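You operate a simulated robot arm through the tools that you are given. There is no shell and no other tool. Be economical: measure what you need, move in short steps, check, and stop when the job is done.

You run a simulated robot arm. Do the job below in one go: nothing can be reset, and whatever is moved stays where it is left.

TASK
Change the cracked grey pad in the holder for the blue one.
Fine: loosen the wing nut, drop the old pad in the WORN tray, push the new one home, then tighten the nut.
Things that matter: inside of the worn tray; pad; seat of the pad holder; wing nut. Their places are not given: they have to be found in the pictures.

The check looks at the end state, three seconds after you hand in, the way a careful person would. Anything else that was tipped, shoved, dropped, spilled or broken makes it a failure.

THE ROBOT
A 6-joint arm with a two-finger parallel gripper, fixed in place. Base frame: the origin is at the foot of the arm, x ahead of it, y to its left, z up; the work surface is at about z = 0.86. Readings come in m, degrees, newtons and seconds.
With the tool pointing down near the work surface it reaches from about 0.24 to 0.64 m from the base axis. Its first joint turns from -66.0 to 66.0 degrees. Payload 2.7 kg.
The TCP is the grasp point between the finger pads, 0.023 m short of the fingertips. In the tool frame z runs along the fingers and y along their closing line. The gripper opens to 0.094 m. The fingers are 0.038 m wide and 0.01 m thick; the gripper's body (0.054 by 0.096 m) begins 0.039 m behind the TCP.
Orientation is that of the tool frame in the base frame, as a unit quaternion [x, y, z, w]. With the fingers straight down and closing along the base's y, the tool's x points along the base's -x, its y along +y and its z along -z.

THE INTERFACE
- The arm moves only by the tool servo_tool. Its argument "moves" is a list of rows, each an object of numbers (a shift or turn left out is 0, a gripper value left out holds the last): "dx", "dy", "dz": the shift along the base's x, y, z in units of 40 mm (1.0 is 40 mm); "rx", "ry", "rz": the turn, a rotation vector about the base's x, y, z in units of 4 degrees (1.0 is 4 degrees); "fingers": the finger opening in m, from 0 to 0.094. In form: [{"dx": .., "dy": .., "dz": .., "rx": .., "ry": .., "rz": .., "fingers": ..}, ...]. A call has 1 to 12 rows; each row shifts and turns the commanded pose from where the row before left it. A call with a number of a shift or a turn outside -1 to 1 is refused whole. A row lasts 0.2 s, in which the tool goes at most 0.05 m and 8.6 degrees; a call with a longer step from one row to the next is refused whole, and so is a gripper value outside its range. A pose out of reach is approached as far as the arm can. The call stops where the force on the tool passes 70 N (or 10 N more than at its start, if that is more) or the arm is blocked; 0.2 s more then pass. The fingers move at their own pace (about 0.045 m/s each) and stop on an object; they squeeze with about 20 N. The grip force told is the motor's: it shows also when the fingers shut on nothing. Time passes only in rows, and 0.2 s behind the last, so rows that do not move let the fingers close. The reply holds the time, the measured pose of the TCP, the force on the tool along the base axes, the opening and the grip force, in the units named above and with some noise, with the torque about the TCP (base axes, N m) and any sound that the robot's microphone picked up.
- Cameras (640 x 400 px; columns grow to the right, rows downward): "scene" is fixed at [0.0884, -0.4461, 1.3953]; the picture's right is [0.63, -0.78, 0.00], its down [-0.49, -0.39, -0.78] and it looks along [0.61, 0.49, -0.63] (base axes); focal length 260 px, centre (320, 200). "wrist" rides on the gripper at [0.086, 0.016, -0.075] in the tool frame; the picture's right is [-0.18, 0.98, 0.00], its down [-0.58, -0.11, -0.81] and it looks along [-0.79, -0.15, 0.59] (tool axes); focal length 243 px, centre (320, 200).
- snapshot(camera): a new picture of that camera. The clock stands still meanwhile.
- probe_pixels(camera, pixels): there is no depth. For up to 12 entries [column, row, z] of the newest picture of that camera ("zoom" is the newest enlarged one), the place [x, y] in the base frame at which the ray of that pixel passes the height z, good to about 0.003 m. The clock stands still meanwhile.
- enlarge(camera, box): a new picture of the part [left, top, right, bottom] of that camera's present view, enlarged. The clock stands still meanwhile.
- sign_off(): hands the job in; it is judged then, once.

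Work in short steps. Measure before you move; look again where a grasp or a placing could have gone wrong, and mend it. You have 80 turns and 34 pictures in all, those below and enlarged ones among them. Open the gripper and draw the arm clear of the work before you hand the job in, unless the task says otherwise; then end with one line.

The tools are called after "Request:" by a JSON object that holds its "api" and its "payload". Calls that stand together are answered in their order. servo_tool: Moves the arm, as the interface text tells. Its arguments: {"type":"object","properties":{"moves":{"type":"array"}},"required":["moves"]} The other tools are called the same way: snapshot (camera) takes a picture; probe_pixels (camera, pixels) gives the place at which the rays of pixels pass given heights; enlarge (camera, box) takes an enlarged picture of a part of a camera's view; sign_off () hands the job in.

At the start:

```text
time_s: 0.0
ee_pos: [0.2893, -0.2018, 1.2298]
ee_rot: [0.0, 1.0, 0.0, -0.001]
force: [0.3, -0.4, -0.5]
wrist_torque: [0.0, -0.03, 0.01]
gripper_width: 0.0942
grip_force: 0.2
```

scene: 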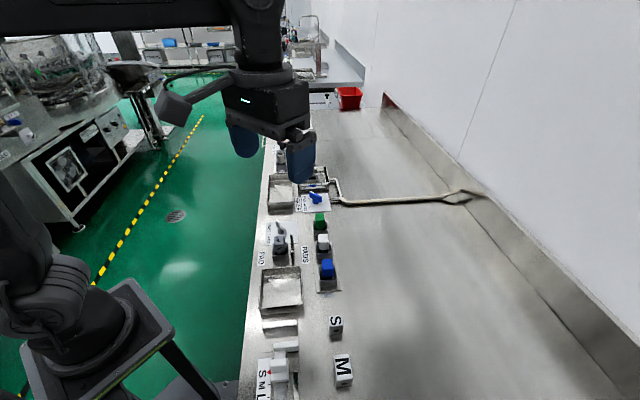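
wrist: 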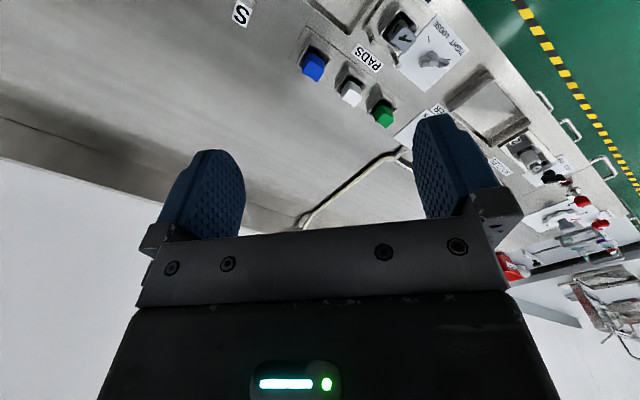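

The scene shows pads (green, white, blue) near (325,245), trays and a holder around (280,240). I enlarge that region.

Request:
{"api": "enlarge", "payload": {"camera": "scene", "box": [240, 140, 368, 220]}}

Request:
{"api": "enlarge", "payload": {"camera": "scene", "box": [240, 205, 368, 285]}}

Request:
{"api": "enlarge", "payload": {"camera": "wrist", "box": [280, 0, 600, 200]}}

```text
5.00 times, centred on (304, 180) of scene
```

zoom: 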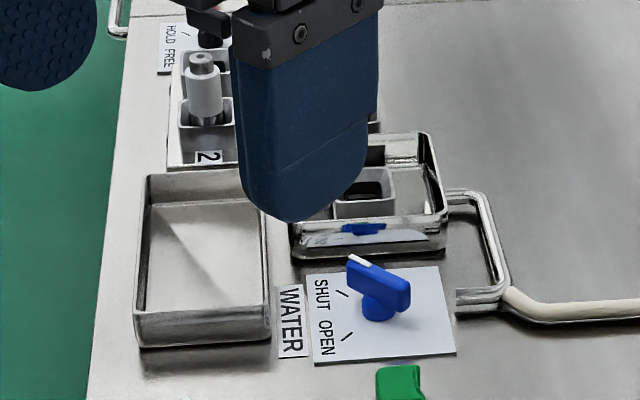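

```text
5.00 times, centred on (304, 245) of scene
```

zoom: 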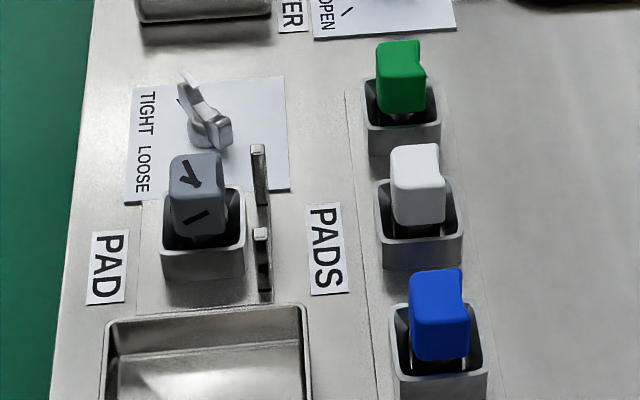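

```text
2.00 times, centred on (440, 100) of wrist
```

zoom: 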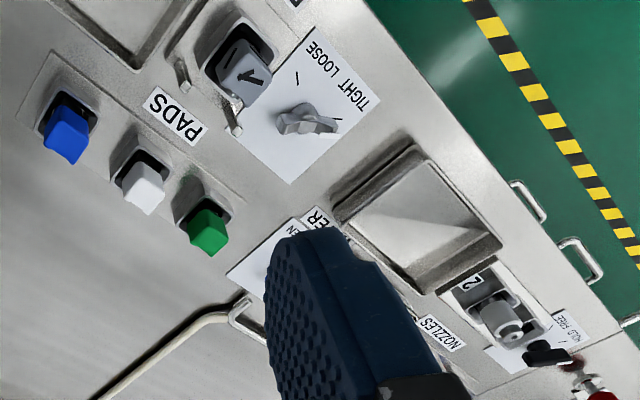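

Two trays are visible and I need labels and places. I probe key points in the scene view at a few heights and look at the near tray.

Request:
{"api": "enlarge", "payload": {"camera": "scene", "box": [230, 255, 358, 335]}}

Request:
{"api": "probe_pixels", "payload": {"camera": "scene", "pixels": [[279, 240, 0.86], [279, 240, 0.91], [282, 230, 0.86], [282, 230, 0.89], [326, 270, 0.86], [326, 270, 0.91], [281, 290, 0.86], [282, 190, 0.86], [323, 241, 0.91], [320, 220, 0.91], [273, 232, 0.86], [270, 242, 0.86]]}}

```text
5.00 times, centred on (294, 295) of scene
```

zoom: 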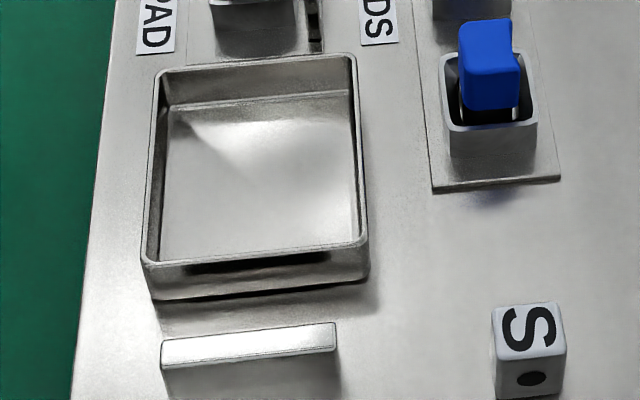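

```text
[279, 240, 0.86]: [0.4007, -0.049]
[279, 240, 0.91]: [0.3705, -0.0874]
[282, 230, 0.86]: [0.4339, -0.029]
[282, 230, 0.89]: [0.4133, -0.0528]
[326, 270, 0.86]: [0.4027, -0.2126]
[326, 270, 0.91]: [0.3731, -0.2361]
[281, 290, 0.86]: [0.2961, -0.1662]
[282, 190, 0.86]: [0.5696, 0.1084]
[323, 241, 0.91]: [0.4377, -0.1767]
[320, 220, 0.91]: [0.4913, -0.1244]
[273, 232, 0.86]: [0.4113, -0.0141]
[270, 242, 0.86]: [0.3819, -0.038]
```

Trays sit at about (0.296,-0.166) and (0.57,0.108), with no WORN label seen. I pitch the wrist camera down for a better overview.

Request:
{"api": "servo_tool", "payload": {"moves": [{"ry": 1}, {"ry": 1}, {"ry": 1}, {"ry": 1}, {"ry": 1}, {"ry": 1}, {"ry": 1}]}}

Request:
{"api": "snapshot", "payload": {"camera": "wrist"}}

Request:
{"api": "snapshot", "payload": {"camera": "scene"}}

```text
time_s: 1.6
ee_pos: [0.2885, -0.2024, 1.2304]
ee_rot: [0.0, 0.97, 0.0, -0.243]
force: [-0.1, -0.6, 0.1]
wrist_torque: [0.01, 0.01, 0.01]
gripper_width: 0.094
grip_force: 0.1
```

```text
27 pictures are left
```

wrist: 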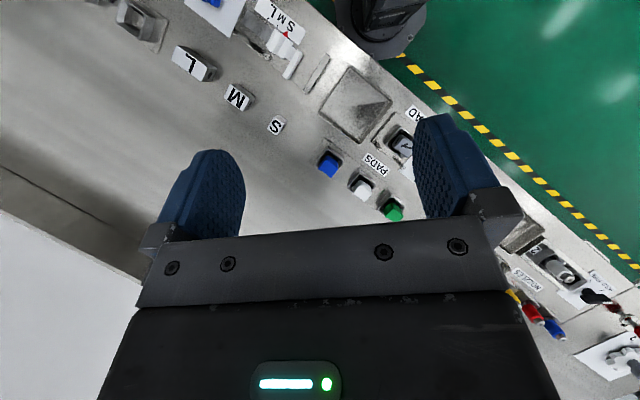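

```text
26 pictures are left
```

scene: 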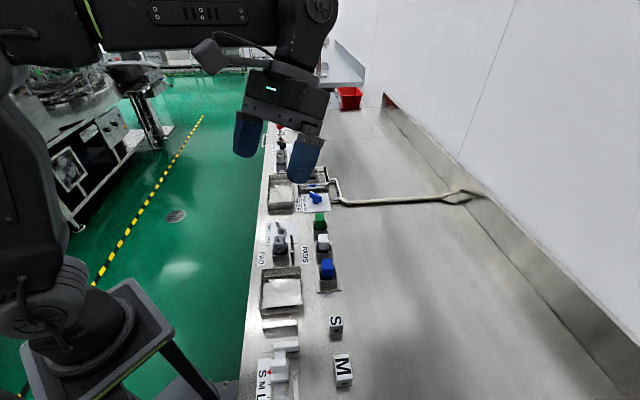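

No WORN label yet; I enlarge the wrist view around the near tray (355,105) and the holder.

Request:
{"api": "enlarge", "payload": {"camera": "wrist", "box": [270, 40, 462, 160]}}

Request:
{"api": "enlarge", "payload": {"camera": "scene", "box": [240, 140, 368, 220]}}

```text
3.33 times, centred on (366, 100) of wrist
```

zoom: 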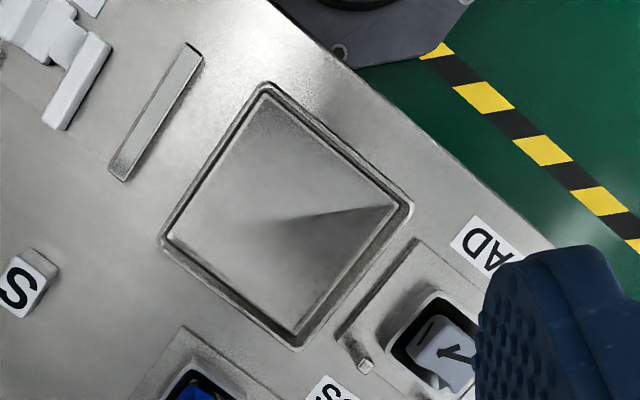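

```text
5.00 times, centred on (304, 180) of scene
```

zoom: 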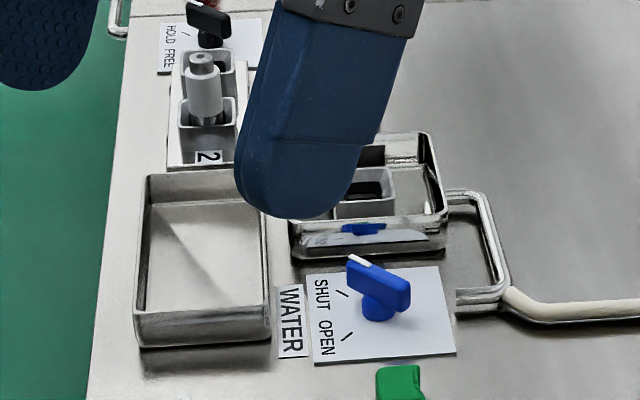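

No label on the sides visible so far; it may be on the front walls or elsewhere. I move the wrist camera toward +y, lower, to view the left tray and the bench's left part.

Request:
{"api": "servo_tool", "payload": {"moves": [{"dy": 1, "ry": -1}, {"dy": 1, "ry": -1}, {"dy": 1, "ry": -1}, {"dy": 1}, {"dy": 1, "rz": -1}, {"dy": 1, "rz": -1}, {"dy": 1, "rz": -1}, {"dy": 1, "rz": -1}, {"dy": 1, "rz": -1}, {"dz": -0.5}, {"dz": -0.5}]}}

Request:
{"api": "snapshot", "payload": {"camera": "wrist"}}

Request:
{"api": "snapshot", "payload": {"camera": "scene"}}

```text
time_s: 4.0
ee_pos: [0.2892, 0.1612, 1.191]
ee_rot: [0.171, 0.975, 0.024, -0.137]
force: [-1.0, -0.7, -0.2]
wrist_torque: [0.01, -0.01, -0.01]
gripper_width: 0.0939
grip_force: 0.1
```

```text
23 pictures are left
```

wrist: 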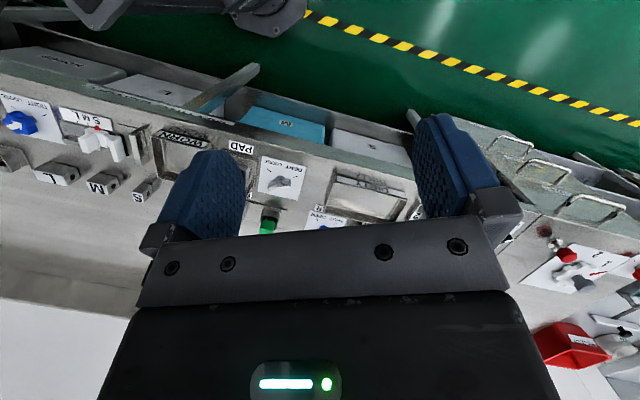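

```text
22 pictures are left
```

scene: 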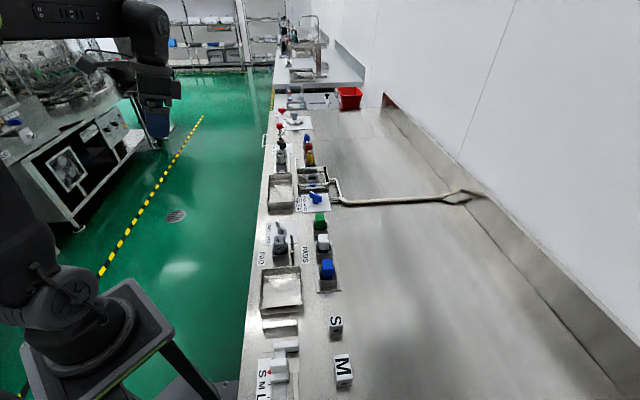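

The trays' front walls now carry text, at (185,140) and (365,185). I enlarge both and also the unobstructed scene at the work area.

Request:
{"api": "enlarge", "payload": {"camera": "wrist", "box": [130, 110, 226, 170]}}

Request:
{"api": "enlarge", "payload": {"camera": "wrist", "box": [310, 150, 422, 220]}}

Request:
{"api": "enlarge", "payload": {"camera": "scene", "box": [250, 210, 314, 250]}}

```text
6.67 times, centred on (178, 140) of wrist
```

zoom: 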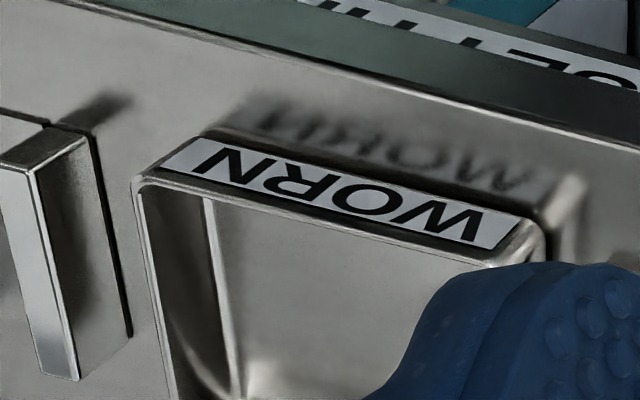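

```text
5.71 times, centred on (366, 185) of wrist
```

zoom: 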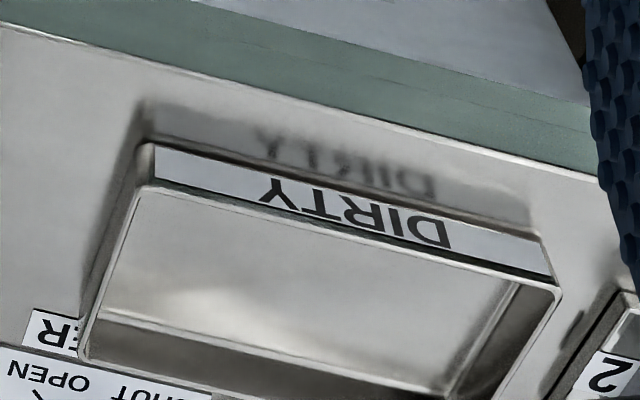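

```text
10.00 times, centred on (282, 230) of scene
```

zoom: 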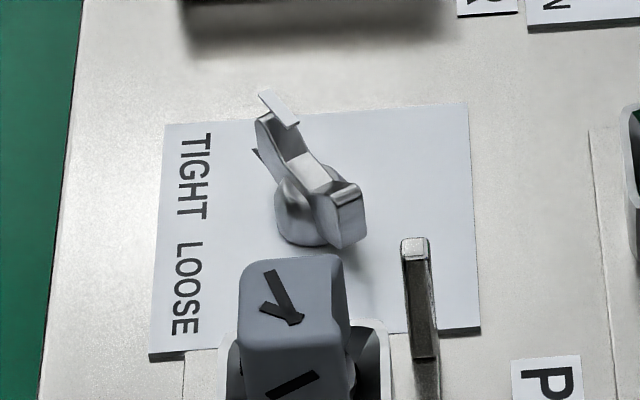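

Near tray is WORN. I probe card and nut geometry in this zoom.

Request:
{"api": "probe_pixels", "payload": {"camera": "zoom", "pixels": [[165, 125, 0.86], [470, 105, 0.86], [480, 325, 0.86], [150, 355, 0.86], [300, 235, 0.87], [280, 100, 0.9], [345, 190, 0.9], [312, 165, 0.9], [256, 155, 0.86], [290, 275, 0.91], [415, 245, 0.88], [425, 350, 0.88]]}}

Request:
{"api": "probe_pixels", "payload": {"camera": "scene", "pixels": [[262, 270, 0.88], [301, 266, 0.88], [303, 304, 0.88], [259, 308, 0.88], [281, 288, 0.865]]}}

```text
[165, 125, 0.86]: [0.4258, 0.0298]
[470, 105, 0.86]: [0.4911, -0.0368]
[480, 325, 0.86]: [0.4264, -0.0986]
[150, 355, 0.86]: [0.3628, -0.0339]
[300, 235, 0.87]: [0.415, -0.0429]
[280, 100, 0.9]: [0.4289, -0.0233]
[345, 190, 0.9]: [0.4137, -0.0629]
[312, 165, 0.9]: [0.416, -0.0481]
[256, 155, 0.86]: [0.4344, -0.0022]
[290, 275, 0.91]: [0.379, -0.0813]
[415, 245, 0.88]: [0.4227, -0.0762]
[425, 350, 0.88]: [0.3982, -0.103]
```

```text
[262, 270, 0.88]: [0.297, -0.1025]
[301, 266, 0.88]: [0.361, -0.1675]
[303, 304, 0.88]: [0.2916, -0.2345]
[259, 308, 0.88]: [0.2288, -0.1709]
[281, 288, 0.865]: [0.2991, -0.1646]
```

Bench axes are at 45° to the base. I move to a steep view over the holder/nut, yaw to -45° (closing line along the bench).

Request:
{"api": "servo_tool", "payload": {"moves": [{"dx": 0.21, "dy": -0.48, "rz": -1}, {"dx": 0.21, "dy": -0.48, "rz": -1}, {"dx": 0.21, "dy": -0.48, "rz": -1}, {"dx": 0.21, "dy": -0.48, "rz": -1}, {"dx": 0.21, "dy": -0.48, "rz": -1}, {"dx": 0.21, "dy": -0.48, "rz": -1}, {"dx": 0.21, "dy": -0.48, "rz": -0.25, "dz": -0.55}, {"dx": 0.21, "dy": -0.48, "dz": -0.55, "rx": 0.707, "ry": 0.707}, {"dx": 0.21, "dy": -0.48, "dz": -0.55, "rx": 0.707, "ry": 0.707}, {"dx": 0.21, "dy": -0.48, "dz": -0.55, "rx": 0.707, "ry": 0.707}, {"dz": -0.55}]}}

Request:
{"api": "snapshot", "payload": {"camera": "wrist"}}

```text
time_s: 6.4
ee_pos: [0.3739, -0.0322, 1.0804]
ee_rot: [0.372, 0.896, 0.094, -0.223]
force: [0.8, 0.9, 0.3]
wrist_torque: [0.0, -0.03, 0.01]
gripper_width: 0.094
grip_force: 0.1
```

```text
18 pictures are left
```

wrist: 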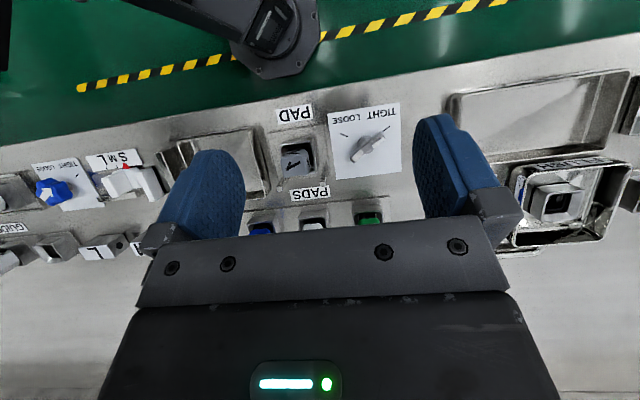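

The holder (295,155) and nut (370,145) are in view. One enlargement to see marks and shape.

Request:
{"api": "enlarge", "payload": {"camera": "wrist", "box": [250, 95, 410, 195]}}

Request:
{"api": "probe_pixels", "payload": {"camera": "wrist", "pixels": [[328, 109, 0.862], [399, 102, 0.862], [403, 173, 0.862], [334, 180, 0.862], [364, 148, 0.862]]}}

```text
4.00 times, centred on (330, 145) of wrist
```

zoom: 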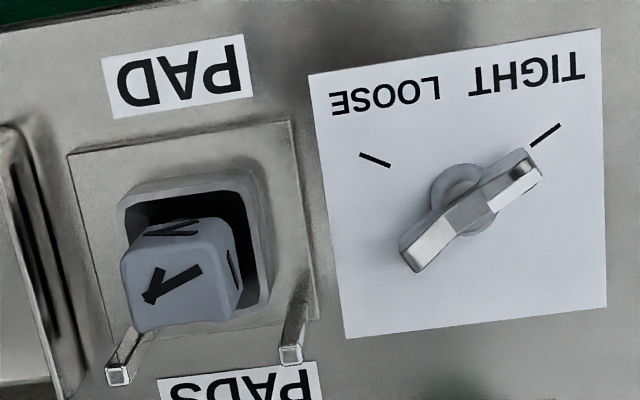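

```text
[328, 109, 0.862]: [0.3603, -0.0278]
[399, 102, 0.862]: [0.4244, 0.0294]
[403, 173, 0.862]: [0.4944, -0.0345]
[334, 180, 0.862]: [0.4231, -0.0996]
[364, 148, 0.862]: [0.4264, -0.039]
```

Nut points at TIGHT; LOOSE mark is at zoom (375,160). I triangulate marks, nut, pad top and posts from both cameras.

Request:
{"api": "probe_pixels", "payload": {"camera": "zoom", "pixels": [[545, 135, 0.862], [375, 160, 0.862], [463, 185, 0.87], [528, 170, 0.88], [528, 170, 0.91], [412, 258, 0.88], [412, 258, 0.91], [118, 376, 0.88], [118, 376, 0.91], [291, 352, 0.88], [291, 352, 0.91], [470, 213, 0.9]]}}

Request:
{"api": "probe_pixels", "payload": {"camera": "zoom", "pixels": [[122, 258, 0.9], [122, 258, 0.92], [136, 330, 0.9], [136, 330, 0.92], [236, 312, 0.9], [236, 312, 0.92], [120, 205, 0.88], [245, 170, 0.88], [270, 295, 0.88], [68, 155, 0.86], [288, 122, 0.86], [320, 318, 0.86]]}}

Request:
{"api": "probe_pixels", "payload": {"camera": "scene", "pixels": [[291.5, 235.5, 0.88], [291.5, 235.5, 0.91], [292.4, 252, 0.88], [292.4, 252, 0.91], [277.5, 221, 0.88], [277.5, 221, 0.91], [285, 229.5, 0.88], [285, 229.5, 0.91], [275, 236, 0.92], [284, 235.5, 0.92], [275, 236, 0.9], [284, 235.5, 0.9]]}}

```text
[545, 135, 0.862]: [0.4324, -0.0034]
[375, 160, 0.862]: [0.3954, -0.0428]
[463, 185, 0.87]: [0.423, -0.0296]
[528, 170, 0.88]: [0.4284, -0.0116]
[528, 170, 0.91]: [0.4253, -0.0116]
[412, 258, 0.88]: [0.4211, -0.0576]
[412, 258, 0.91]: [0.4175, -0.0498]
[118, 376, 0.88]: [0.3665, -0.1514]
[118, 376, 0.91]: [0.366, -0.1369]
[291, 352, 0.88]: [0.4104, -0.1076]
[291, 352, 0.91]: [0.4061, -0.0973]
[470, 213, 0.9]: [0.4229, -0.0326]
```

```text
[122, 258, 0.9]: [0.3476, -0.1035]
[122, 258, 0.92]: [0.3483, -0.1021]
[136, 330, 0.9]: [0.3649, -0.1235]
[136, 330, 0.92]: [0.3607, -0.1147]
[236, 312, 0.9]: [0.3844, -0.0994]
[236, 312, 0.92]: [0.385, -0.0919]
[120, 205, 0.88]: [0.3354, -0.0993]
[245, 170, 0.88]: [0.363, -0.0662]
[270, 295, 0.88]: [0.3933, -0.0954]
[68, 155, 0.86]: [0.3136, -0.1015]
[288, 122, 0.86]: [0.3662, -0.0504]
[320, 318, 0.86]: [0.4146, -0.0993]
```

```text
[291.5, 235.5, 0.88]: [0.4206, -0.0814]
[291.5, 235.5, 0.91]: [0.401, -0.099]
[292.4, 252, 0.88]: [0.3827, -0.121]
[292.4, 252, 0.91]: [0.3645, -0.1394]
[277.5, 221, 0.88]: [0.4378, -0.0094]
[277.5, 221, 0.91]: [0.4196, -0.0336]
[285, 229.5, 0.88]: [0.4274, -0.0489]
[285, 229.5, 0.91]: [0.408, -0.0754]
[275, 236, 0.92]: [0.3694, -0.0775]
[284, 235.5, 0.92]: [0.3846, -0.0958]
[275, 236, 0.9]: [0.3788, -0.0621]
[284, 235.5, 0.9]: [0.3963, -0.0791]
```

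Nut axis ≈ (0.425,-0.034), wing top ≈0.89, tight at 77°, loose at 197° (turn +120° CCW). I now check the holder rim height and blue pad position.

Request:
{"api": "probe_pixels", "payload": {"camera": "scene", "pixels": [[272.6, 255, 0.87], [272.6, 255, 0.89], [288.8, 255.5, 0.87], [288.8, 255.5, 0.89], [322.6, 260, 0.917], [332.5, 259.5, 0.917], [334, 270, 0.917], [322.4, 270, 0.917], [320, 279.5, 0.885], [337, 279, 0.885], [274.5, 247, 0.917], [284.8, 246, 0.917]]}}

Request:
{"api": "probe_pixels", "payload": {"camera": "zoom", "pixels": [[120, 205, 0.87], [120, 205, 0.89], [245, 170, 0.87], [245, 170, 0.89], [270, 295, 0.87], [270, 295, 0.89], [228, 225, 0.917], [122, 258, 0.917]]}}

```text
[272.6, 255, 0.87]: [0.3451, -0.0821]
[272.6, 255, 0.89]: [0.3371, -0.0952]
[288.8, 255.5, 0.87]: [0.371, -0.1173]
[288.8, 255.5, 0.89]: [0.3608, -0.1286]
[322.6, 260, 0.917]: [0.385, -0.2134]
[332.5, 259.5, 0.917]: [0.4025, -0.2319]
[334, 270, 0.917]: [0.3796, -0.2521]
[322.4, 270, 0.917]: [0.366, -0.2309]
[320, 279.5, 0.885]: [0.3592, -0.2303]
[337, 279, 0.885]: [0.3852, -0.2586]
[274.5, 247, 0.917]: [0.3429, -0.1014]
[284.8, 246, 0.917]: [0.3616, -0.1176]
```

```text
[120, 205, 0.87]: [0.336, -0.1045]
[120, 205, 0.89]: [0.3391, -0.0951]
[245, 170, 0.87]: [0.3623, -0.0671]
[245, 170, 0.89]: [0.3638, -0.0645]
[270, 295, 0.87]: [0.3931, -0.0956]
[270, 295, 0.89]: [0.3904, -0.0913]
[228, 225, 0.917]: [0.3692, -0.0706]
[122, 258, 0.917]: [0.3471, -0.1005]
```

The rim is ≈0.89 and pad top ≈0.917, so fingertips must stay above the rim. First the nut: I level the tool and yaw so that the closing line is at -12°, above the nut.

Request:
{"api": "servo_tool", "payload": {"moves": [{"rx": -0.707, "ry": -0.707, "dx": 0.184}, {"rx": -0.707, "ry": -0.707, "dx": 0.184}, {"rx": -0.707, "ry": -0.707, "dx": 0.184}, {"rx": -0.707, "ry": -0.707, "dx": 0.184}, {"rx": -0.707, "ry": -0.707, "dx": 0.184}, {"rx": -0.707, "ry": -0.707, "dx": 0.184}, {"rx": -0.707, "ry": -0.707, "dx": 0.184, "fingers": 0.045}, {"rz": -1}, {"rz": -1}, {"rz": -1}, {"rz": -1}, {"rz": -1}]}}

Request:
{"api": "servo_tool", "payload": {"moves": [{"rz": -1, "dz": -0.25}, {"rz": -1, "dz": -0.25}, {"rz": -1, "dz": -0.25}, {"rz": -1, "dz": -0.25}, {"rz": -1, "dz": -0.25}, {"rz": -1, "dz": -0.25}, {"rz": -1, "dz": -0.25}, {"rz": -1, "dz": -0.25}, {"rz": -1, "dz": -0.25}, {"rz": -0.25, "dz": -0.25}]}}

Request:
{"api": "snapshot", "payload": {"camera": "wrist"}}

```text
time_s: 9.0
ee_pos: [0.4244, -0.033, 1.0798]
ee_rot: [0.539, 0.843, 0.0, 0.0]
force: [0.2, -0.3, -0.2]
wrist_torque: [0.0, -0.01, -0.02]
gripper_width: 0.0449
grip_force: 0.1
```

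```text
time_s: 11.2
ee_pos: [0.4239, -0.0335, 0.9795]
ee_rot: [0.778, 0.628, 0.0, -0.001]
force: [1.1, -0.4, -0.2]
wrist_torque: [-0.01, -0.01, 0.01]
gripper_width: 0.0451
grip_force: 0.1
```

```text
16 pictures are left
```

wrist: 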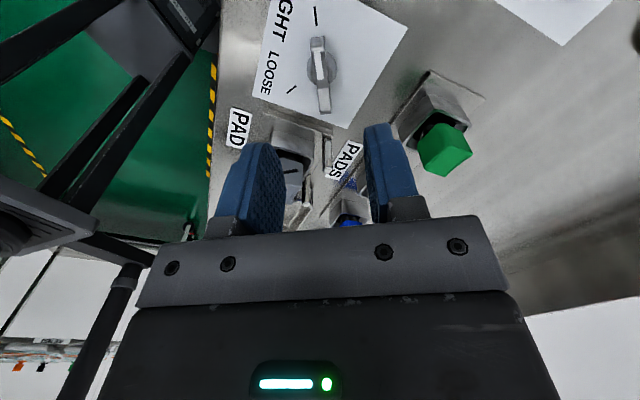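

The nut is at (320,75) in the wrist view. I check its place again from this view.

Request:
{"api": "probe_pixels", "payload": {"camera": "wrist", "pixels": [[317, 40, 0.888], [326, 110, 0.888], [322, 72, 0.88], [315, 15, 0.862], [291, 90, 0.862]]}}

```text
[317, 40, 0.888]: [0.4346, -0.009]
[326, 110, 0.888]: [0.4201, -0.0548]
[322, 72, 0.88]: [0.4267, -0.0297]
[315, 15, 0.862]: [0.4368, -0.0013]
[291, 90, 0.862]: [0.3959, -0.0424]
```

Axis ≈ (0.4265,-0.0325), wing direction ≈73°. I trim and descend to TCP z 0.902, then close.

Request:
{"api": "servo_tool", "payload": {"moves": [{"dx": 0.06, "dy": 0.02, "rz": -0.8, "dz": -0.4}, {"dz": -0.4}, {"dz": -0.4}, {"dz": -0.35}, {"dz": -0.2}, {"dz": -0.18}]}}

Request:
{"api": "servo_tool", "payload": {"moves": [{"fingers": 0.0}, {}, {}, {}]}}

```text
time_s: 12.6
ee_pos: [0.4292, -0.0331, 0.9034]
ee_rot: [0.795, 0.607, 0.0, 0.0]
force: [-0.2, -0.2, 0.6]
wrist_torque: [0.0, 0.0, -0.01]
gripper_width: 0.0449
grip_force: 0.1
```

```text
time_s: 13.6
ee_pos: [0.425, -0.031, 0.9023]
ee_rot: [0.794, 0.607, -0.002, -0.002]
force: [-14.8, 4.0, 2.5]
wrist_torque: [-0.25, -0.02, 0.15]
gripper_width: 0.0089
grip_force: 44.4
```

Gripped wing 9 mm thick, with a side force of -15 N in x; I shift a little to relieve, then begin turning.

Request:
{"api": "servo_tool", "payload": {"moves": [{"dx": -0.06, "dy": 0.015}, {}, {"rz": 0.5}, {"rz": 0.5}, {"rz": 1}]}}

```text
time_s: 14.8
ee_pos: [0.4263, -0.0324, 0.901]
ee_rot: [0.75, 0.662, 0.001, 0.001]
force: [18.1, -8.3, -25.3]
wrist_torque: [-0.87, 0.13, 0.01]
gripper_width: 0.0089
grip_force: 45.1
```

The turn moved 8° but with forces; I wait and reread.

Request:
{"api": "servo_tool", "payload": {"moves": [{}, {}]}}

Request:
{"api": "enlarge", "payload": {"camera": "scene", "box": [240, 190, 336, 250]}}

```text
time_s: 15.4
ee_pos: [0.4254, -0.033, 0.9017]
ee_rot: [0.75, 0.662, 0.001, 0.002]
force: [21.5, -9.3, -28.8]
wrist_torque: [-0.45, -0.04, 0.08]
gripper_width: 0.009
grip_force: 45.0
```

```text
6.67 times, centred on (288, 220) of scene
```

zoom: 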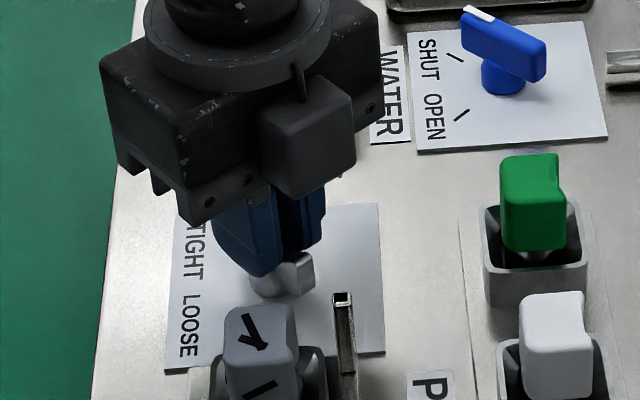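

Side force overcorrected, z shows -29 N (tool held down). I relieve: +1.3 mm x, -0.6 mm y, -1.5 mm z.

Request:
{"api": "servo_tool", "payload": {"moves": [{"dx": 0.034, "dy": -0.014, "dz": -0.035}, {}, {}]}}

```text
time_s: 16.2
ee_pos: [0.4264, -0.0324, 0.9023]
ee_rot: [0.75, 0.661, -0.001, 0.0]
force: [-3.5, -2.8, 12.2]
wrist_torque: [0.36, 0.1, -0.01]
gripper_width: 0.0088
grip_force: 45.2
```

Forces are low now. I continue turning CCW.

Request:
{"api": "servo_tool", "payload": {"moves": [{"rz": 0.8}, {"rz": 0.8}, {"rz": 0.8}, {"rz": 0.8}, {"rz": 0.8}, {"rz": 0.8}, {"rz": 0.8}, {"rz": 0.8}, {}]}}

```text
time_s: 18.2
ee_pos: [0.4248, -0.0328, 0.901]
ee_rot: [0.584, 0.812, 0.0, -0.001]
force: [-16.3, 4.3, 16.8]
wrist_torque: [-0.94, -0.23, -0.04]
gripper_width: 0.009
grip_force: 45.1
```

Turned 34° so far; forces moderate. I relieve slightly and continue.

Request:
{"api": "servo_tool", "payload": {"moves": [{"dx": -0.022, "dy": 0.005, "dz": 0.012}, {"rz": 0.9}, {"rz": 0.9}, {"rz": 0.9}, {"rz": 0.9}, {"rz": 0.9}, {"rz": 0.9}, {"rz": 0.9}, {"rz": 0.9}, {}]}}

```text
time_s: 20.4
ee_pos: [0.4241, -0.0329, 0.9011]
ee_rot: [0.365, 0.931, -0.001, -0.001]
force: [-16.3, -13.6, 0.7]
wrist_torque: [0.06, 0.21, -0.04]
gripper_width: 0.0087
grip_force: 45.2
```

Turned 62°. I relieve and go on another 40°.

Request:
{"api": "servo_tool", "payload": {"moves": [{"dx": -0.024, "dy": -0.02}, {"rz": 1}, {"rz": 1}, {"rz": 1}, {"rz": 1}, {"rz": 1}, {"rz": 1}, {"rz": 1}, {"rz": 1}, {"rz": 1}, {"rz": 1}, {}]}}

```text
time_s: 23.0
ee_pos: [0.4232, -0.034, 0.9014]
ee_rot: [0.024, 1.0, -0.001, -0.001]
force: [-7.3, -14.3, -16.1]
wrist_torque: [-0.18, -0.4, -0.04]
gripper_width: 0.0089
grip_force: 45.0
```

Turned 102°. A further 18° reaches the LOOSE mark (~195-197°).

Request:
{"api": "servo_tool", "payload": {"moves": [{"dx": -0.012, "dy": -0.02, "dz": -0.01}, {"rz": 0.9}, {"rz": 0.9}, {"rz": 0.9}, {"rz": 0.9}, {"rz": 0.9}, {}]}}

Request:
{"api": "enlarge", "payload": {"camera": "scene", "box": [240, 200, 336, 260]}}

```text
time_s: 24.6
ee_pos: [0.4228, -0.0345, 0.8997]
ee_rot: [-0.132, 0.991, 0.0, 0.0]
force: [-7.4, -16.5, -13.5]
wrist_torque: [0.1, -1.03, -0.2]
gripper_width: 0.0088
grip_force: 44.8
```

```text
6.67 times, centred on (288, 230) of scene
```

zoom: 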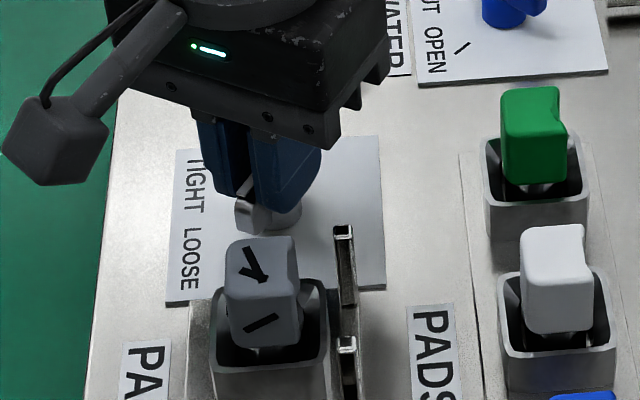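

Torque z rose to -0.2, probably the stop. I nudge 3° more, then release, rise and look.

Request:
{"api": "servo_tool", "payload": {"moves": [{"dx": -0.012, "dy": -0.02, "dz": -0.01, "rz": 0.5}, {"rz": 0.3}, {}]}}

Request:
{"api": "servo_tool", "payload": {"moves": [{"fingers": 0.05}, {}, {}, {"dz": 0.4}, {"dz": 0.6}, {"dz": 0.6}, {"dz": 0.8}]}}

Request:
{"api": "snapshot", "payload": {"camera": "wrist"}}

```text
time_s: 25.4
ee_pos: [0.4243, -0.0347, 0.9013]
ee_rot: [-0.16, 0.987, 0.0, 0.0]
force: [0.7, -10.3, -8.2]
wrist_torque: [-0.33, 0.72, -1.81]
gripper_width: 0.0097
grip_force: 44.6
```

```text
time_s: 27.0
ee_pos: [0.4221, -0.037, 0.9984]
ee_rot: [-0.16, 0.987, 0.0, 0.0]
force: [0.0, -0.2, -0.1]
wrist_torque: [0.01, 0.05, -0.01]
gripper_width: 0.0501
grip_force: 0.2
```

```text
13 pictures are left
```

wrist: 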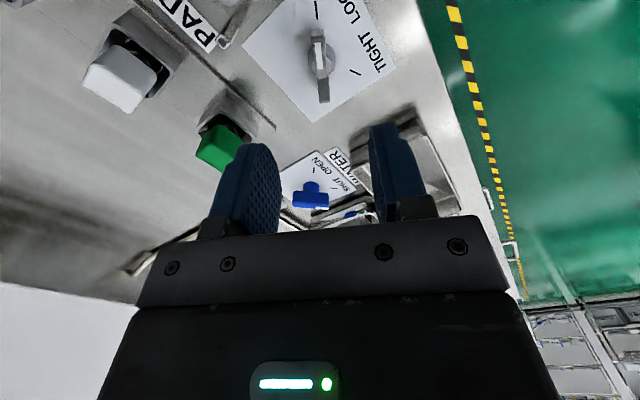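

Torque -1.8 confirms the stop and the nut points at LOOSE. Now I move over the grey pad, yaw to -45°.

Request:
{"api": "servo_tool", "payload": {"moves": [{"rz": -1, "dx": -0.18, "dy": -0.188, "fingers": 0.06}, {"rz": -1, "dx": -0.18, "dy": -0.188}, {"rz": -1, "dx": -0.18, "dy": -0.188}, {"rz": -1, "dx": -0.18, "dy": -0.188}, {"rz": -1, "dx": -0.18, "dy": -0.188}, {"rz": -1, "dx": -0.18, "dy": -0.188}, {"rz": -1, "dx": -0.18, "dy": -0.188}, {"rz": -1, "dx": -0.18, "dy": -0.188}, {"rz": -1}, {"rz": -1}, {"rz": -1}, {"rz": -1}]}}

Request:
{"api": "servo_tool", "payload": {"moves": [{"rz": -1}, {"rz": -1}, {"rz": -1}, {"rz": -0.9}]}}

Request:
{"api": "snapshot", "payload": {"camera": "wrist"}}

```text
time_s: 29.6
ee_pos: [0.3664, -0.0942, 0.9965]
ee_rot: [0.256, 0.967, 0.001, -0.001]
force: [-0.1, 0.6, 0.3]
wrist_torque: [-0.02, 0.02, 0.03]
gripper_width: 0.0599
grip_force: 0.1
```

```text
time_s: 30.6
ee_pos: [0.3658, -0.0945, 0.9958]
ee_rot: [0.386, 0.923, 0.0, 0.0]
force: [0.6, 0.1, 0.3]
wrist_torque: [-0.05, -0.02, 0.01]
gripper_width: 0.0601
grip_force: 0.0
```

```text
12 pictures are left
```

wrist: 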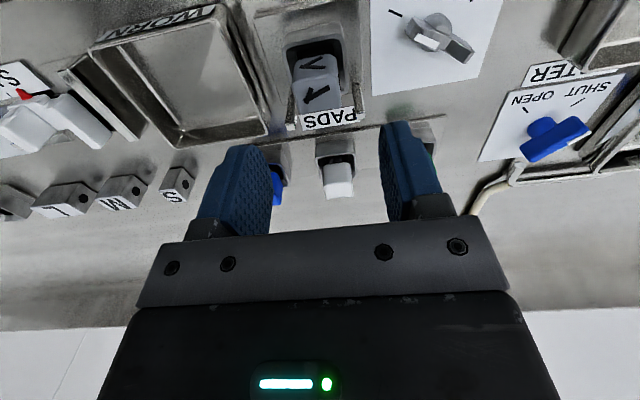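

I enlarge around the pad (315,85) to check its centre.

Request:
{"api": "enlarge", "payload": {"camera": "wrist", "box": [272, 30, 368, 150]}}

```text
3.33 times, centred on (320, 90) of wrist
```

zoom: 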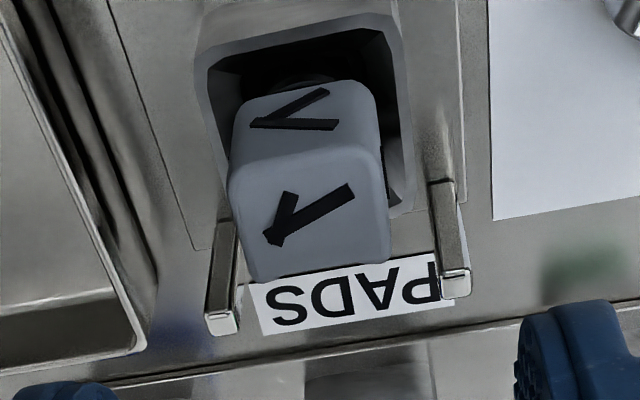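

Probing pad top corners and post tops in this zoom.

Request:
{"api": "probe_pixels", "payload": {"camera": "zoom", "pixels": [[232, 170, 0.917], [378, 150, 0.917], [388, 258, 0.917], [255, 282, 0.917], [222, 322, 0.908], [455, 285, 0.908], [196, 60, 0.89], [395, 18, 0.89], [412, 205, 0.89], [238, 250, 0.917], [386, 200, 0.917], [310, 218, 0.917]]}}

```text
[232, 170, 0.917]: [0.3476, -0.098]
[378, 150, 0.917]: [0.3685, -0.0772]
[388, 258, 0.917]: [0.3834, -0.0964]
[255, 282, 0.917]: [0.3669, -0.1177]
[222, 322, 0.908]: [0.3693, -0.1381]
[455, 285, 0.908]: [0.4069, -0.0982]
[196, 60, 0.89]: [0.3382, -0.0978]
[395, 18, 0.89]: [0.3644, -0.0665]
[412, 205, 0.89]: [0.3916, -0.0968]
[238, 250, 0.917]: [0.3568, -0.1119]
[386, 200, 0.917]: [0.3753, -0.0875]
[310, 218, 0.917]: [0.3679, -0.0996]
```

Pad centre ≈ (0.3655,-0.097), v-width ~29 mm. I narrow to 0.046, descend to z≈0.917 (tips above rim 0.89), biased 2 mm away from the posts.

Request:
{"api": "servo_tool", "payload": {"moves": [{"dx": -0.03, "dy": -0.02, "fingers": 0.047, "dz": -0.4}, {"dz": -0.4}, {"dz": -0.4}, {"dz": -0.35}, {"dz": -0.2}, {"dz": -0.2}]}}

Request:
{"api": "servo_tool", "payload": {"moves": [{"fingers": 0.0}, {}, {}]}}

```text
time_s: 32.0
ee_pos: [0.3634, -0.0957, 0.9188]
ee_rot: [0.385, 0.923, 0.0, 0.0]
force: [0.1, 0.5, 0.1]
wrist_torque: [0.01, -0.02, 0.02]
gripper_width: 0.0472
grip_force: 0.0
```

```text
time_s: 32.8
ee_pos: [0.3631, -0.0952, 0.9186]
ee_rot: [0.385, 0.923, 0.0, 0.001]
force: [1.0, -0.3, -0.1]
wrist_torque: [-0.01, -0.07, 0.0]
gripper_width: 0.0295
grip_force: 19.6
```

Gripped at 29.5 mm with no side load. I lift slowly.

Request:
{"api": "servo_tool", "payload": {"moves": [{"dz": 0.15}, {"dz": 0.15}, {"dz": 0.2}, {"dz": 0.3}, {"dz": 0.4}, {"dz": 0.4}, {"dz": 0.4}]}}

Request:
{"api": "enlarge", "payload": {"camera": "scene", "box": [224, 200, 384, 300]}}

```text
time_s: 34.4
ee_pos: [0.3649, -0.0959, 0.9996]
ee_rot: [0.384, 0.923, 0.0, 0.0]
force: [0.1, -0.7, -1.6]
wrist_torque: [-0.02, 0.02, 0.02]
gripper_width: 0.0297
grip_force: 20.0
```

```text
4.00 times, centred on (304, 250) of scene
```

zoom: 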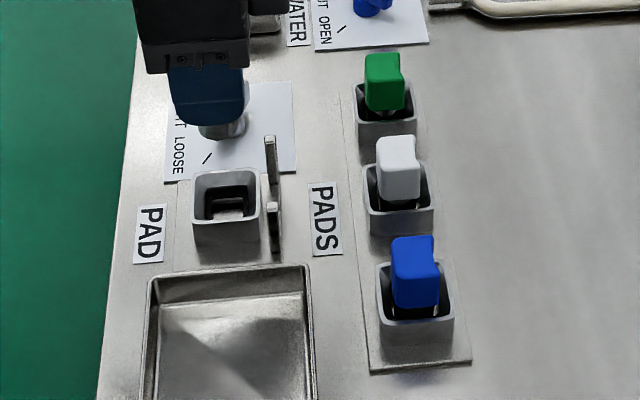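

The grey pad is out. I carry it over the WORN tray centre (0.295,-0.169) and lower stepwise.

Request:
{"api": "servo_tool", "payload": {"moves": [{"dx": -0.25, "dy": -0.26}, {"dx": -0.25, "dy": -0.26}, {"dx": -0.25, "dy": -0.26}, {"dx": -0.25, "dy": -0.26}, {"dx": -0.25, "dy": -0.26}, {"dx": -0.25, "dy": -0.26}, {"dx": -0.25, "dy": -0.26}, {"dz": -0.4}, {"dz": -0.4}, {"dz": -0.4}, {"dz": -0.3}]}}

Request:
{"api": "snapshot", "payload": {"camera": "scene"}}

```text
time_s: 36.8
ee_pos: [0.2942, -0.1687, 0.9392]
ee_rot: [0.385, 0.923, 0.0, 0.001]
force: [0.1, 0.4, -1.7]
wrist_torque: [0.03, 0.03, 0.02]
gripper_width: 0.0296
grip_force: 20.2
```

```text
9 pictures are left
```

scene: 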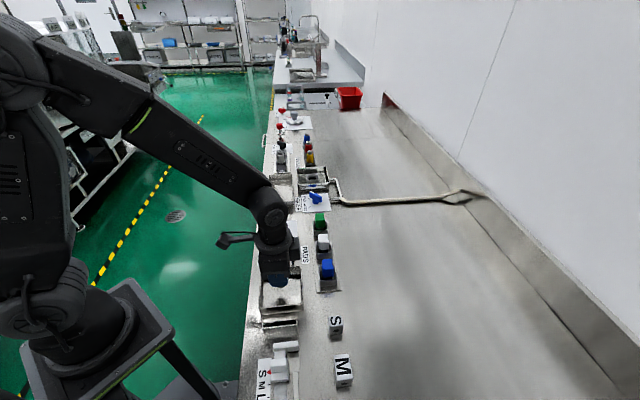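

Over the tray at z 0.939; I lower gently until contact shows.

Request:
{"api": "servo_tool", "payload": {"moves": [{"dz": -0.15}, {"dz": -0.15}, {"dz": -0.15}, {}]}}

```text
time_s: 37.8
ee_pos: [0.2944, -0.1682, 0.9202]
ee_rot: [0.384, 0.923, 0.0, 0.0]
force: [0.0, 0.1, -0.3]
wrist_torque: [-0.01, 0.0, 0.05]
gripper_width: 0.0297
grip_force: 19.9
```

Request:
{"api": "servo_tool", "payload": {"moves": [{"dz": -0.1}, {"dz": -0.1}, {}]}}

```text
time_s: 38.6
ee_pos: [0.2943, -0.17, 0.913]
ee_rot: [0.384, 0.923, 0.0, 0.001]
force: [-4.9, 4.4, 19.3]
wrist_torque: [0.14, 0.19, 0.02]
gripper_width: 0.0295
grip_force: 20.1
```

Contact at z≈0.913 (19 N): the pad is on the tray floor. I raise 1 mm, open and retreat upward.

Request:
{"api": "servo_tool", "payload": {"moves": [{"dz": 0.03}, {"fingers": 0.05}, {}, {}, {"dz": 0.3}, {"dz": 0.5}, {"dz": 0.8}, {"dz": 0.8}]}}

Request:
{"api": "snapshot", "payload": {"camera": "wrist"}}

```text
time_s: 40.4
ee_pos: [0.2915, -0.1685, 1.0103]
ee_rot: [0.384, 0.923, 0.0, 0.0]
force: [-0.5, 0.0, 0.7]
wrist_torque: [-0.02, 0.0, -0.02]
gripper_width: 0.05
grip_force: 0.1
```

```text
8 pictures are left
```

wrist: 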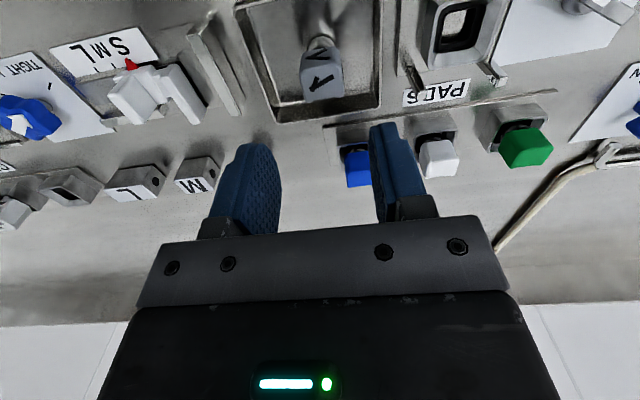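

The grey pad stands in the WORN tray at (320,75). Now I move over the blue pad, est. (0.383,-0.232).

Request:
{"api": "servo_tool", "payload": {"moves": [{"dx": 0.28, "dy": -0.2}, {"dx": 0.28, "dy": -0.2}, {"dx": 0.28, "dy": -0.2}, {"dx": 0.28, "dy": -0.2}, {"dx": 0.28, "dy": -0.2}, {"dx": 0.28, "dy": -0.2}, {"dx": 0.28, "dy": -0.2}, {"dx": 0.28, "dy": -0.2}, {}]}}

Request:
{"api": "enlarge", "payload": {"camera": "wrist", "box": [240, 20, 400, 140]}}

```text
time_s: 42.4
ee_pos: [0.3843, -0.2324, 1.0099]
ee_rot: [0.385, 0.923, 0.0, 0.0]
force: [0.0, 0.0, 0.3]
wrist_torque: [0.04, -0.03, 0.0]
gripper_width: 0.0501
grip_force: 0.1
```

```text
3.33 times, centred on (320, 80) of wrist
```

zoom: 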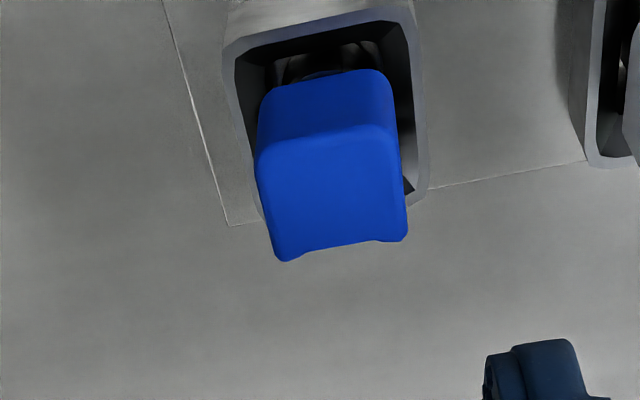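

Probing blue pad's top corners and its holder rim, at z 0.917 and 0.925.

Request:
{"api": "probe_pixels", "payload": {"camera": "zoom", "pixels": [[257, 158, 0.917], [395, 128, 0.917], [407, 235, 0.917], [280, 260, 0.917], [333, 195, 0.917], [333, 195, 0.925], [222, 45, 0.89], [413, 8, 0.89], [428, 195, 0.89], [407, 235, 0.925], [280, 260, 0.925]]}}

Request:
{"api": "probe_pixels", "payload": {"camera": "scene", "pixels": [[322.6, 260, 0.91], [332.5, 259.5, 0.91], [334, 270, 0.91], [322.4, 270, 0.91], [322.6, 260, 0.925], [332.5, 259.5, 0.925], [334, 270, 0.925], [322.4, 270, 0.925]]}}

```text
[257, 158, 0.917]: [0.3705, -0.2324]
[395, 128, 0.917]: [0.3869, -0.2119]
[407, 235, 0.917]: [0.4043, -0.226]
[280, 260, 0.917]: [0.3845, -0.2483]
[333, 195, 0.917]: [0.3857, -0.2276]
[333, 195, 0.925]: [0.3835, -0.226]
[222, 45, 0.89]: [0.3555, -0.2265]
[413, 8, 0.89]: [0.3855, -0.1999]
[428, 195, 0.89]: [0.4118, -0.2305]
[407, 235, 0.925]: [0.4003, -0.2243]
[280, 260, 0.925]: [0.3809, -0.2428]
```

```text
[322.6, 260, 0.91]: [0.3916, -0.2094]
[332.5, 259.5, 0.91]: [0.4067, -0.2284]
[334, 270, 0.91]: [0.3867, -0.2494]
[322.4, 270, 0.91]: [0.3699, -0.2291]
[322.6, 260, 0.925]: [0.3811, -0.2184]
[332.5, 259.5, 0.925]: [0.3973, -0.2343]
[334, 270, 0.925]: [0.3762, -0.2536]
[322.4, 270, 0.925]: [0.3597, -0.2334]
```

Blue pad centre ≈ (0.385,-0.229), top ≈0.916, like the grey one. I shift +4 mm y, descend to 0.918 and close.

Request:
{"api": "servo_tool", "payload": {"moves": [{"dy": 0.1, "dz": -0.4}, {"dz": -0.5}, {"dz": -0.5}, {"dz": -0.4}, {"dz": -0.3}, {"dz": -0.2}]}}

Request:
{"api": "servo_tool", "payload": {"moves": [{"fingers": 0.0}, {}, {}]}}

```text
time_s: 43.8
ee_pos: [0.3839, -0.2273, 0.9162]
ee_rot: [0.383, 0.924, 0.0, 0.0]
force: [0.8, -0.1, -0.2]
wrist_torque: [0.0, 0.0, 0.01]
gripper_width: 0.0501
grip_force: 0.0
```

```text
time_s: 44.6
ee_pos: [0.3844, -0.2275, 0.9178]
ee_rot: [0.385, 0.923, 0.0, 0.0]
force: [-0.3, -0.5, -0.2]
wrist_torque: [-0.01, 0.02, 0.04]
gripper_width: 0.0296
grip_force: 19.8
```

Gripped at 29.6 mm. I lift and carry to above the holder (0.3633,-0.0954).

Request:
{"api": "servo_tool", "payload": {"moves": [{"dz": 0.15}, {"dz": 0.2}, {"dz": 0.4}, {"dz": 0.5}, {"dz": 0.5}, {"dz": 0.3}]}}

Request:
{"api": "servo_tool", "payload": {"moves": [{"dx": -0.065, "dy": 0.412}, {"dx": -0.065, "dy": 0.412}, {"dx": -0.065, "dy": 0.412}, {"dx": -0.065, "dy": 0.412}, {"dx": -0.065, "dy": 0.412}, {"dx": -0.065, "dy": 0.412}, {"dx": -0.065, "dy": 0.412}, {"dx": -0.065, "dy": 0.412}, {}]}}

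Request:
{"api": "enlarge", "payload": {"camera": "scene", "box": [232, 190, 360, 270]}}

```text
time_s: 46.0
ee_pos: [0.386, -0.2277, 0.9995]
ee_rot: [0.385, 0.923, 0.001, 0.0]
force: [-0.4, -0.5, -1.3]
wrist_torque: [0.02, -0.03, 0.0]
gripper_width: 0.0298
grip_force: 19.9
```

```text
time_s: 48.0
ee_pos: [0.3631, -0.0975, 0.9985]
ee_rot: [0.384, 0.923, 0.0, 0.001]
force: [0.1, -0.8, -0.2]
wrist_torque: [-0.03, 0.02, 0.0]
gripper_width: 0.0295
grip_force: 19.7
```

```text
5.00 times, centred on (296, 230) of scene
```

zoom: 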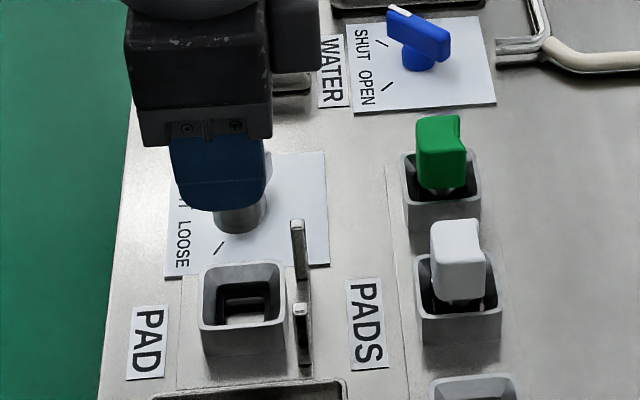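

The blue pad hangs above the seat. Command bookkeeping shows I am ~1.5 mm short along the bench; I correct and descend, slowing for the entry.

Request:
{"api": "servo_tool", "payload": {"moves": [{"dx": 0.03, "dy": 0.024}, {"dz": -0.3}, {"dz": -0.3}, {"dz": -0.2}, {"dz": -0.2}, {"dz": -0.15}, {"dz": -0.15}, {"dz": -0.1}, {"dz": -0.1}, {}]}}

```text
time_s: 50.2
ee_pos: [0.3631, -0.0965, 0.9399]
ee_rot: [0.384, 0.923, -0.001, 0.0]
force: [0.7, -0.3, -1.1]
wrist_torque: [0.01, 0.0, -0.02]
gripper_width: 0.0298
grip_force: 19.7
```

No contact yet at 0.940. I continue in 3-4 mm steps.

Request:
{"api": "servo_tool", "payload": {"moves": [{"dz": -0.1}, {"dz": -0.1}, {"dz": -0.08}, {}]}}

```text
time_s: 51.2
ee_pos: [0.364, -0.0948, 0.9285]
ee_rot: [0.385, 0.923, 0.0, -0.002]
force: [-10.6, 11.6, 0.9]
wrist_torque: [0.53, 0.42, 0.0]
gripper_width: 0.0298
grip_force: 19.8
```

A side force of ~16 N toward -u while entering; I shift 1 mm toward -u and reread.

Request:
{"api": "servo_tool", "payload": {"moves": [{"dx": -0.018, "dy": 0.018}, {}]}}

```text
time_s: 51.8
ee_pos: [0.3637, -0.0948, 0.9282]
ee_rot: [0.384, 0.923, 0.0, -0.001]
force: [-8.6, 6.2, -3.4]
wrist_torque: [0.29, 0.46, -0.02]
gripper_width: 0.0294
grip_force: 19.9
```

One more 1 mm shift that way, then down 3 mm.

Request:
{"api": "servo_tool", "payload": {"moves": [{"dx": -0.018, "dy": 0.014}, {}, {"dz": -0.08}, {}]}}

```text
time_s: 52.8
ee_pos: [0.3638, -0.0935, 0.9265]
ee_rot: [0.384, 0.923, 0.0, 0.001]
force: [-3.2, 5.7, 0.9]
wrist_torque: [0.17, 0.1, 0.01]
gripper_width: 0.0296
grip_force: 20.3
```

Forces small. I go on down the last ~7 mm.

Request:
{"api": "servo_tool", "payload": {"moves": [{"dz": -0.06}, {"dz": -0.06}, {"dz": -0.05}, {}]}}

```text
time_s: 53.8
ee_pos: [0.3659, -0.0943, 0.9192]
ee_rot: [0.385, 0.923, 0.001, 0.003]
force: [-1.1, -6.3, 25.8]
wrist_torque: [-0.29, -0.04, -0.02]
gripper_width: 0.0297
grip_force: 20.0
```

26 N up at 0.919, about the old pad's height. I push a little further to confirm it is home.

Request:
{"api": "servo_tool", "payload": {"moves": [{"dz": -0.04}, {}, {"dz": -0.03}, {}]}}

```text
time_s: 54.8
ee_pos: [0.3649, -0.0947, 0.9172]
ee_rot: [0.384, 0.923, 0.001, 0.001]
force: [2.9, -10.7, 25.9]
wrist_torque: [-0.25, -0.04, 0.0]
gripper_width: 0.0295
grip_force: 20.4
```

Constant 26 N could be finger slip. I release, rise, close the fingers and press on the pad top from above to seat and gauge it.

Request:
{"api": "servo_tool", "payload": {"moves": [{"fingers": 0.046}, {}, {"dz": 0.2}, {"dz": 0.4}, {"dz": 0.6}, {"dz": 0.3, "fingers": 0.0}, {}, {}, {}]}}

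Request:
{"api": "enlarge", "payload": {"camera": "wrist", "box": [240, 30, 400, 150]}}

```text
time_s: 56.8
ee_pos: [0.3635, -0.0927, 0.9768]
ee_rot: [0.385, 0.923, 0.0, 0.0]
force: [-0.6, -0.5, 0.1]
wrist_torque: [-0.04, 0.01, 0.04]
gripper_width: 0.0
grip_force: 19.8
```

```text
3.33 times, centred on (320, 90) of wrist
```

zoom: 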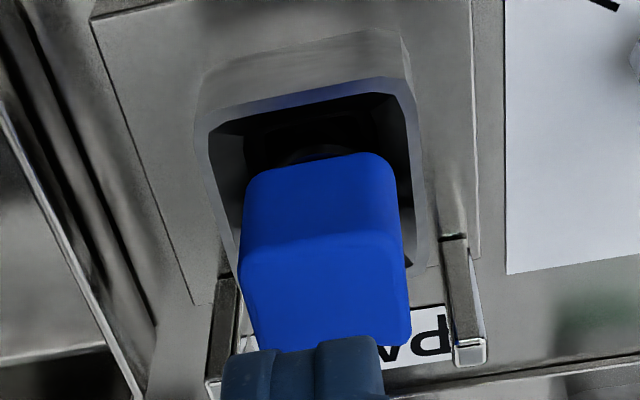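

Blue pad sits in the seat. I recentre slightly and press down with closed fingers, expecting contact near TCP 0.940.

Request:
{"api": "servo_tool", "payload": {"moves": [{"dx": 0.05, "dy": -0.06}, {"dz": -0.3}, {"dz": -0.3}, {"dz": -0.1}, {"dz": -0.05}, {}]}}

```text
time_s: 58.2
ee_pos: [0.3672, -0.0952, 0.9468]
ee_rot: [0.384, 0.923, 0.0, 0.001]
force: [-4.7, 4.1, 18.8]
wrist_torque: [0.18, 0.21, -0.04]
gripper_width: 0.0001
grip_force: 19.7
```

Contact at 0.947, possibly proud by a few mm. I press further in 1-2 mm steps.

Request:
{"api": "servo_tool", "payload": {"moves": [{"dz": -0.04}, {"dz": -0.03}, {}]}}

```text
time_s: 59.0
ee_pos: [0.3678, -0.0954, 0.9474]
ee_rot: [0.385, 0.923, 0.001, 0.004]
force: [-14.5, 10.2, 61.8]
wrist_torque: [0.53, 0.67, -0.01]
gripper_width: 0.0003
grip_force: 20.0
```

Hard stop at 62 N with no travel. I rise clear and compare the scene view with the original of the grey pad using the same box.

Request:
{"api": "servo_tool", "payload": {"moves": [{"dz": 0.3}, {"dz": 0.6}, {"dz": 1}, {"dz": 1, "dx": 0.5, "dy": 0.5, "fingers": 0.045}, {"dx": 0.8, "dy": 0.8}, {}]}}

Request:
{"api": "enlarge", "payload": {"camera": "scene", "box": [240, 205, 368, 285]}}

```text
time_s: 60.4
ee_pos: [0.4186, -0.0451, 1.0603]
ee_rot: [0.385, 0.923, 0.0, 0.0]
force: [0.7, 0.4, 0.3]
wrist_torque: [0.01, -0.01, -0.03]
gripper_width: 0.0452
grip_force: 0.2
```

```text
5.00 times, centred on (304, 245) of scene
```

zoom: 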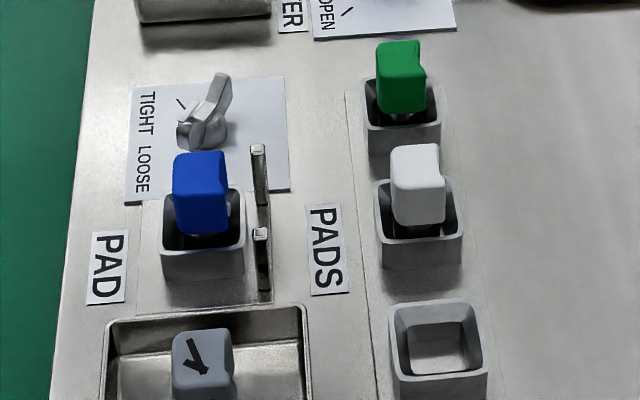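

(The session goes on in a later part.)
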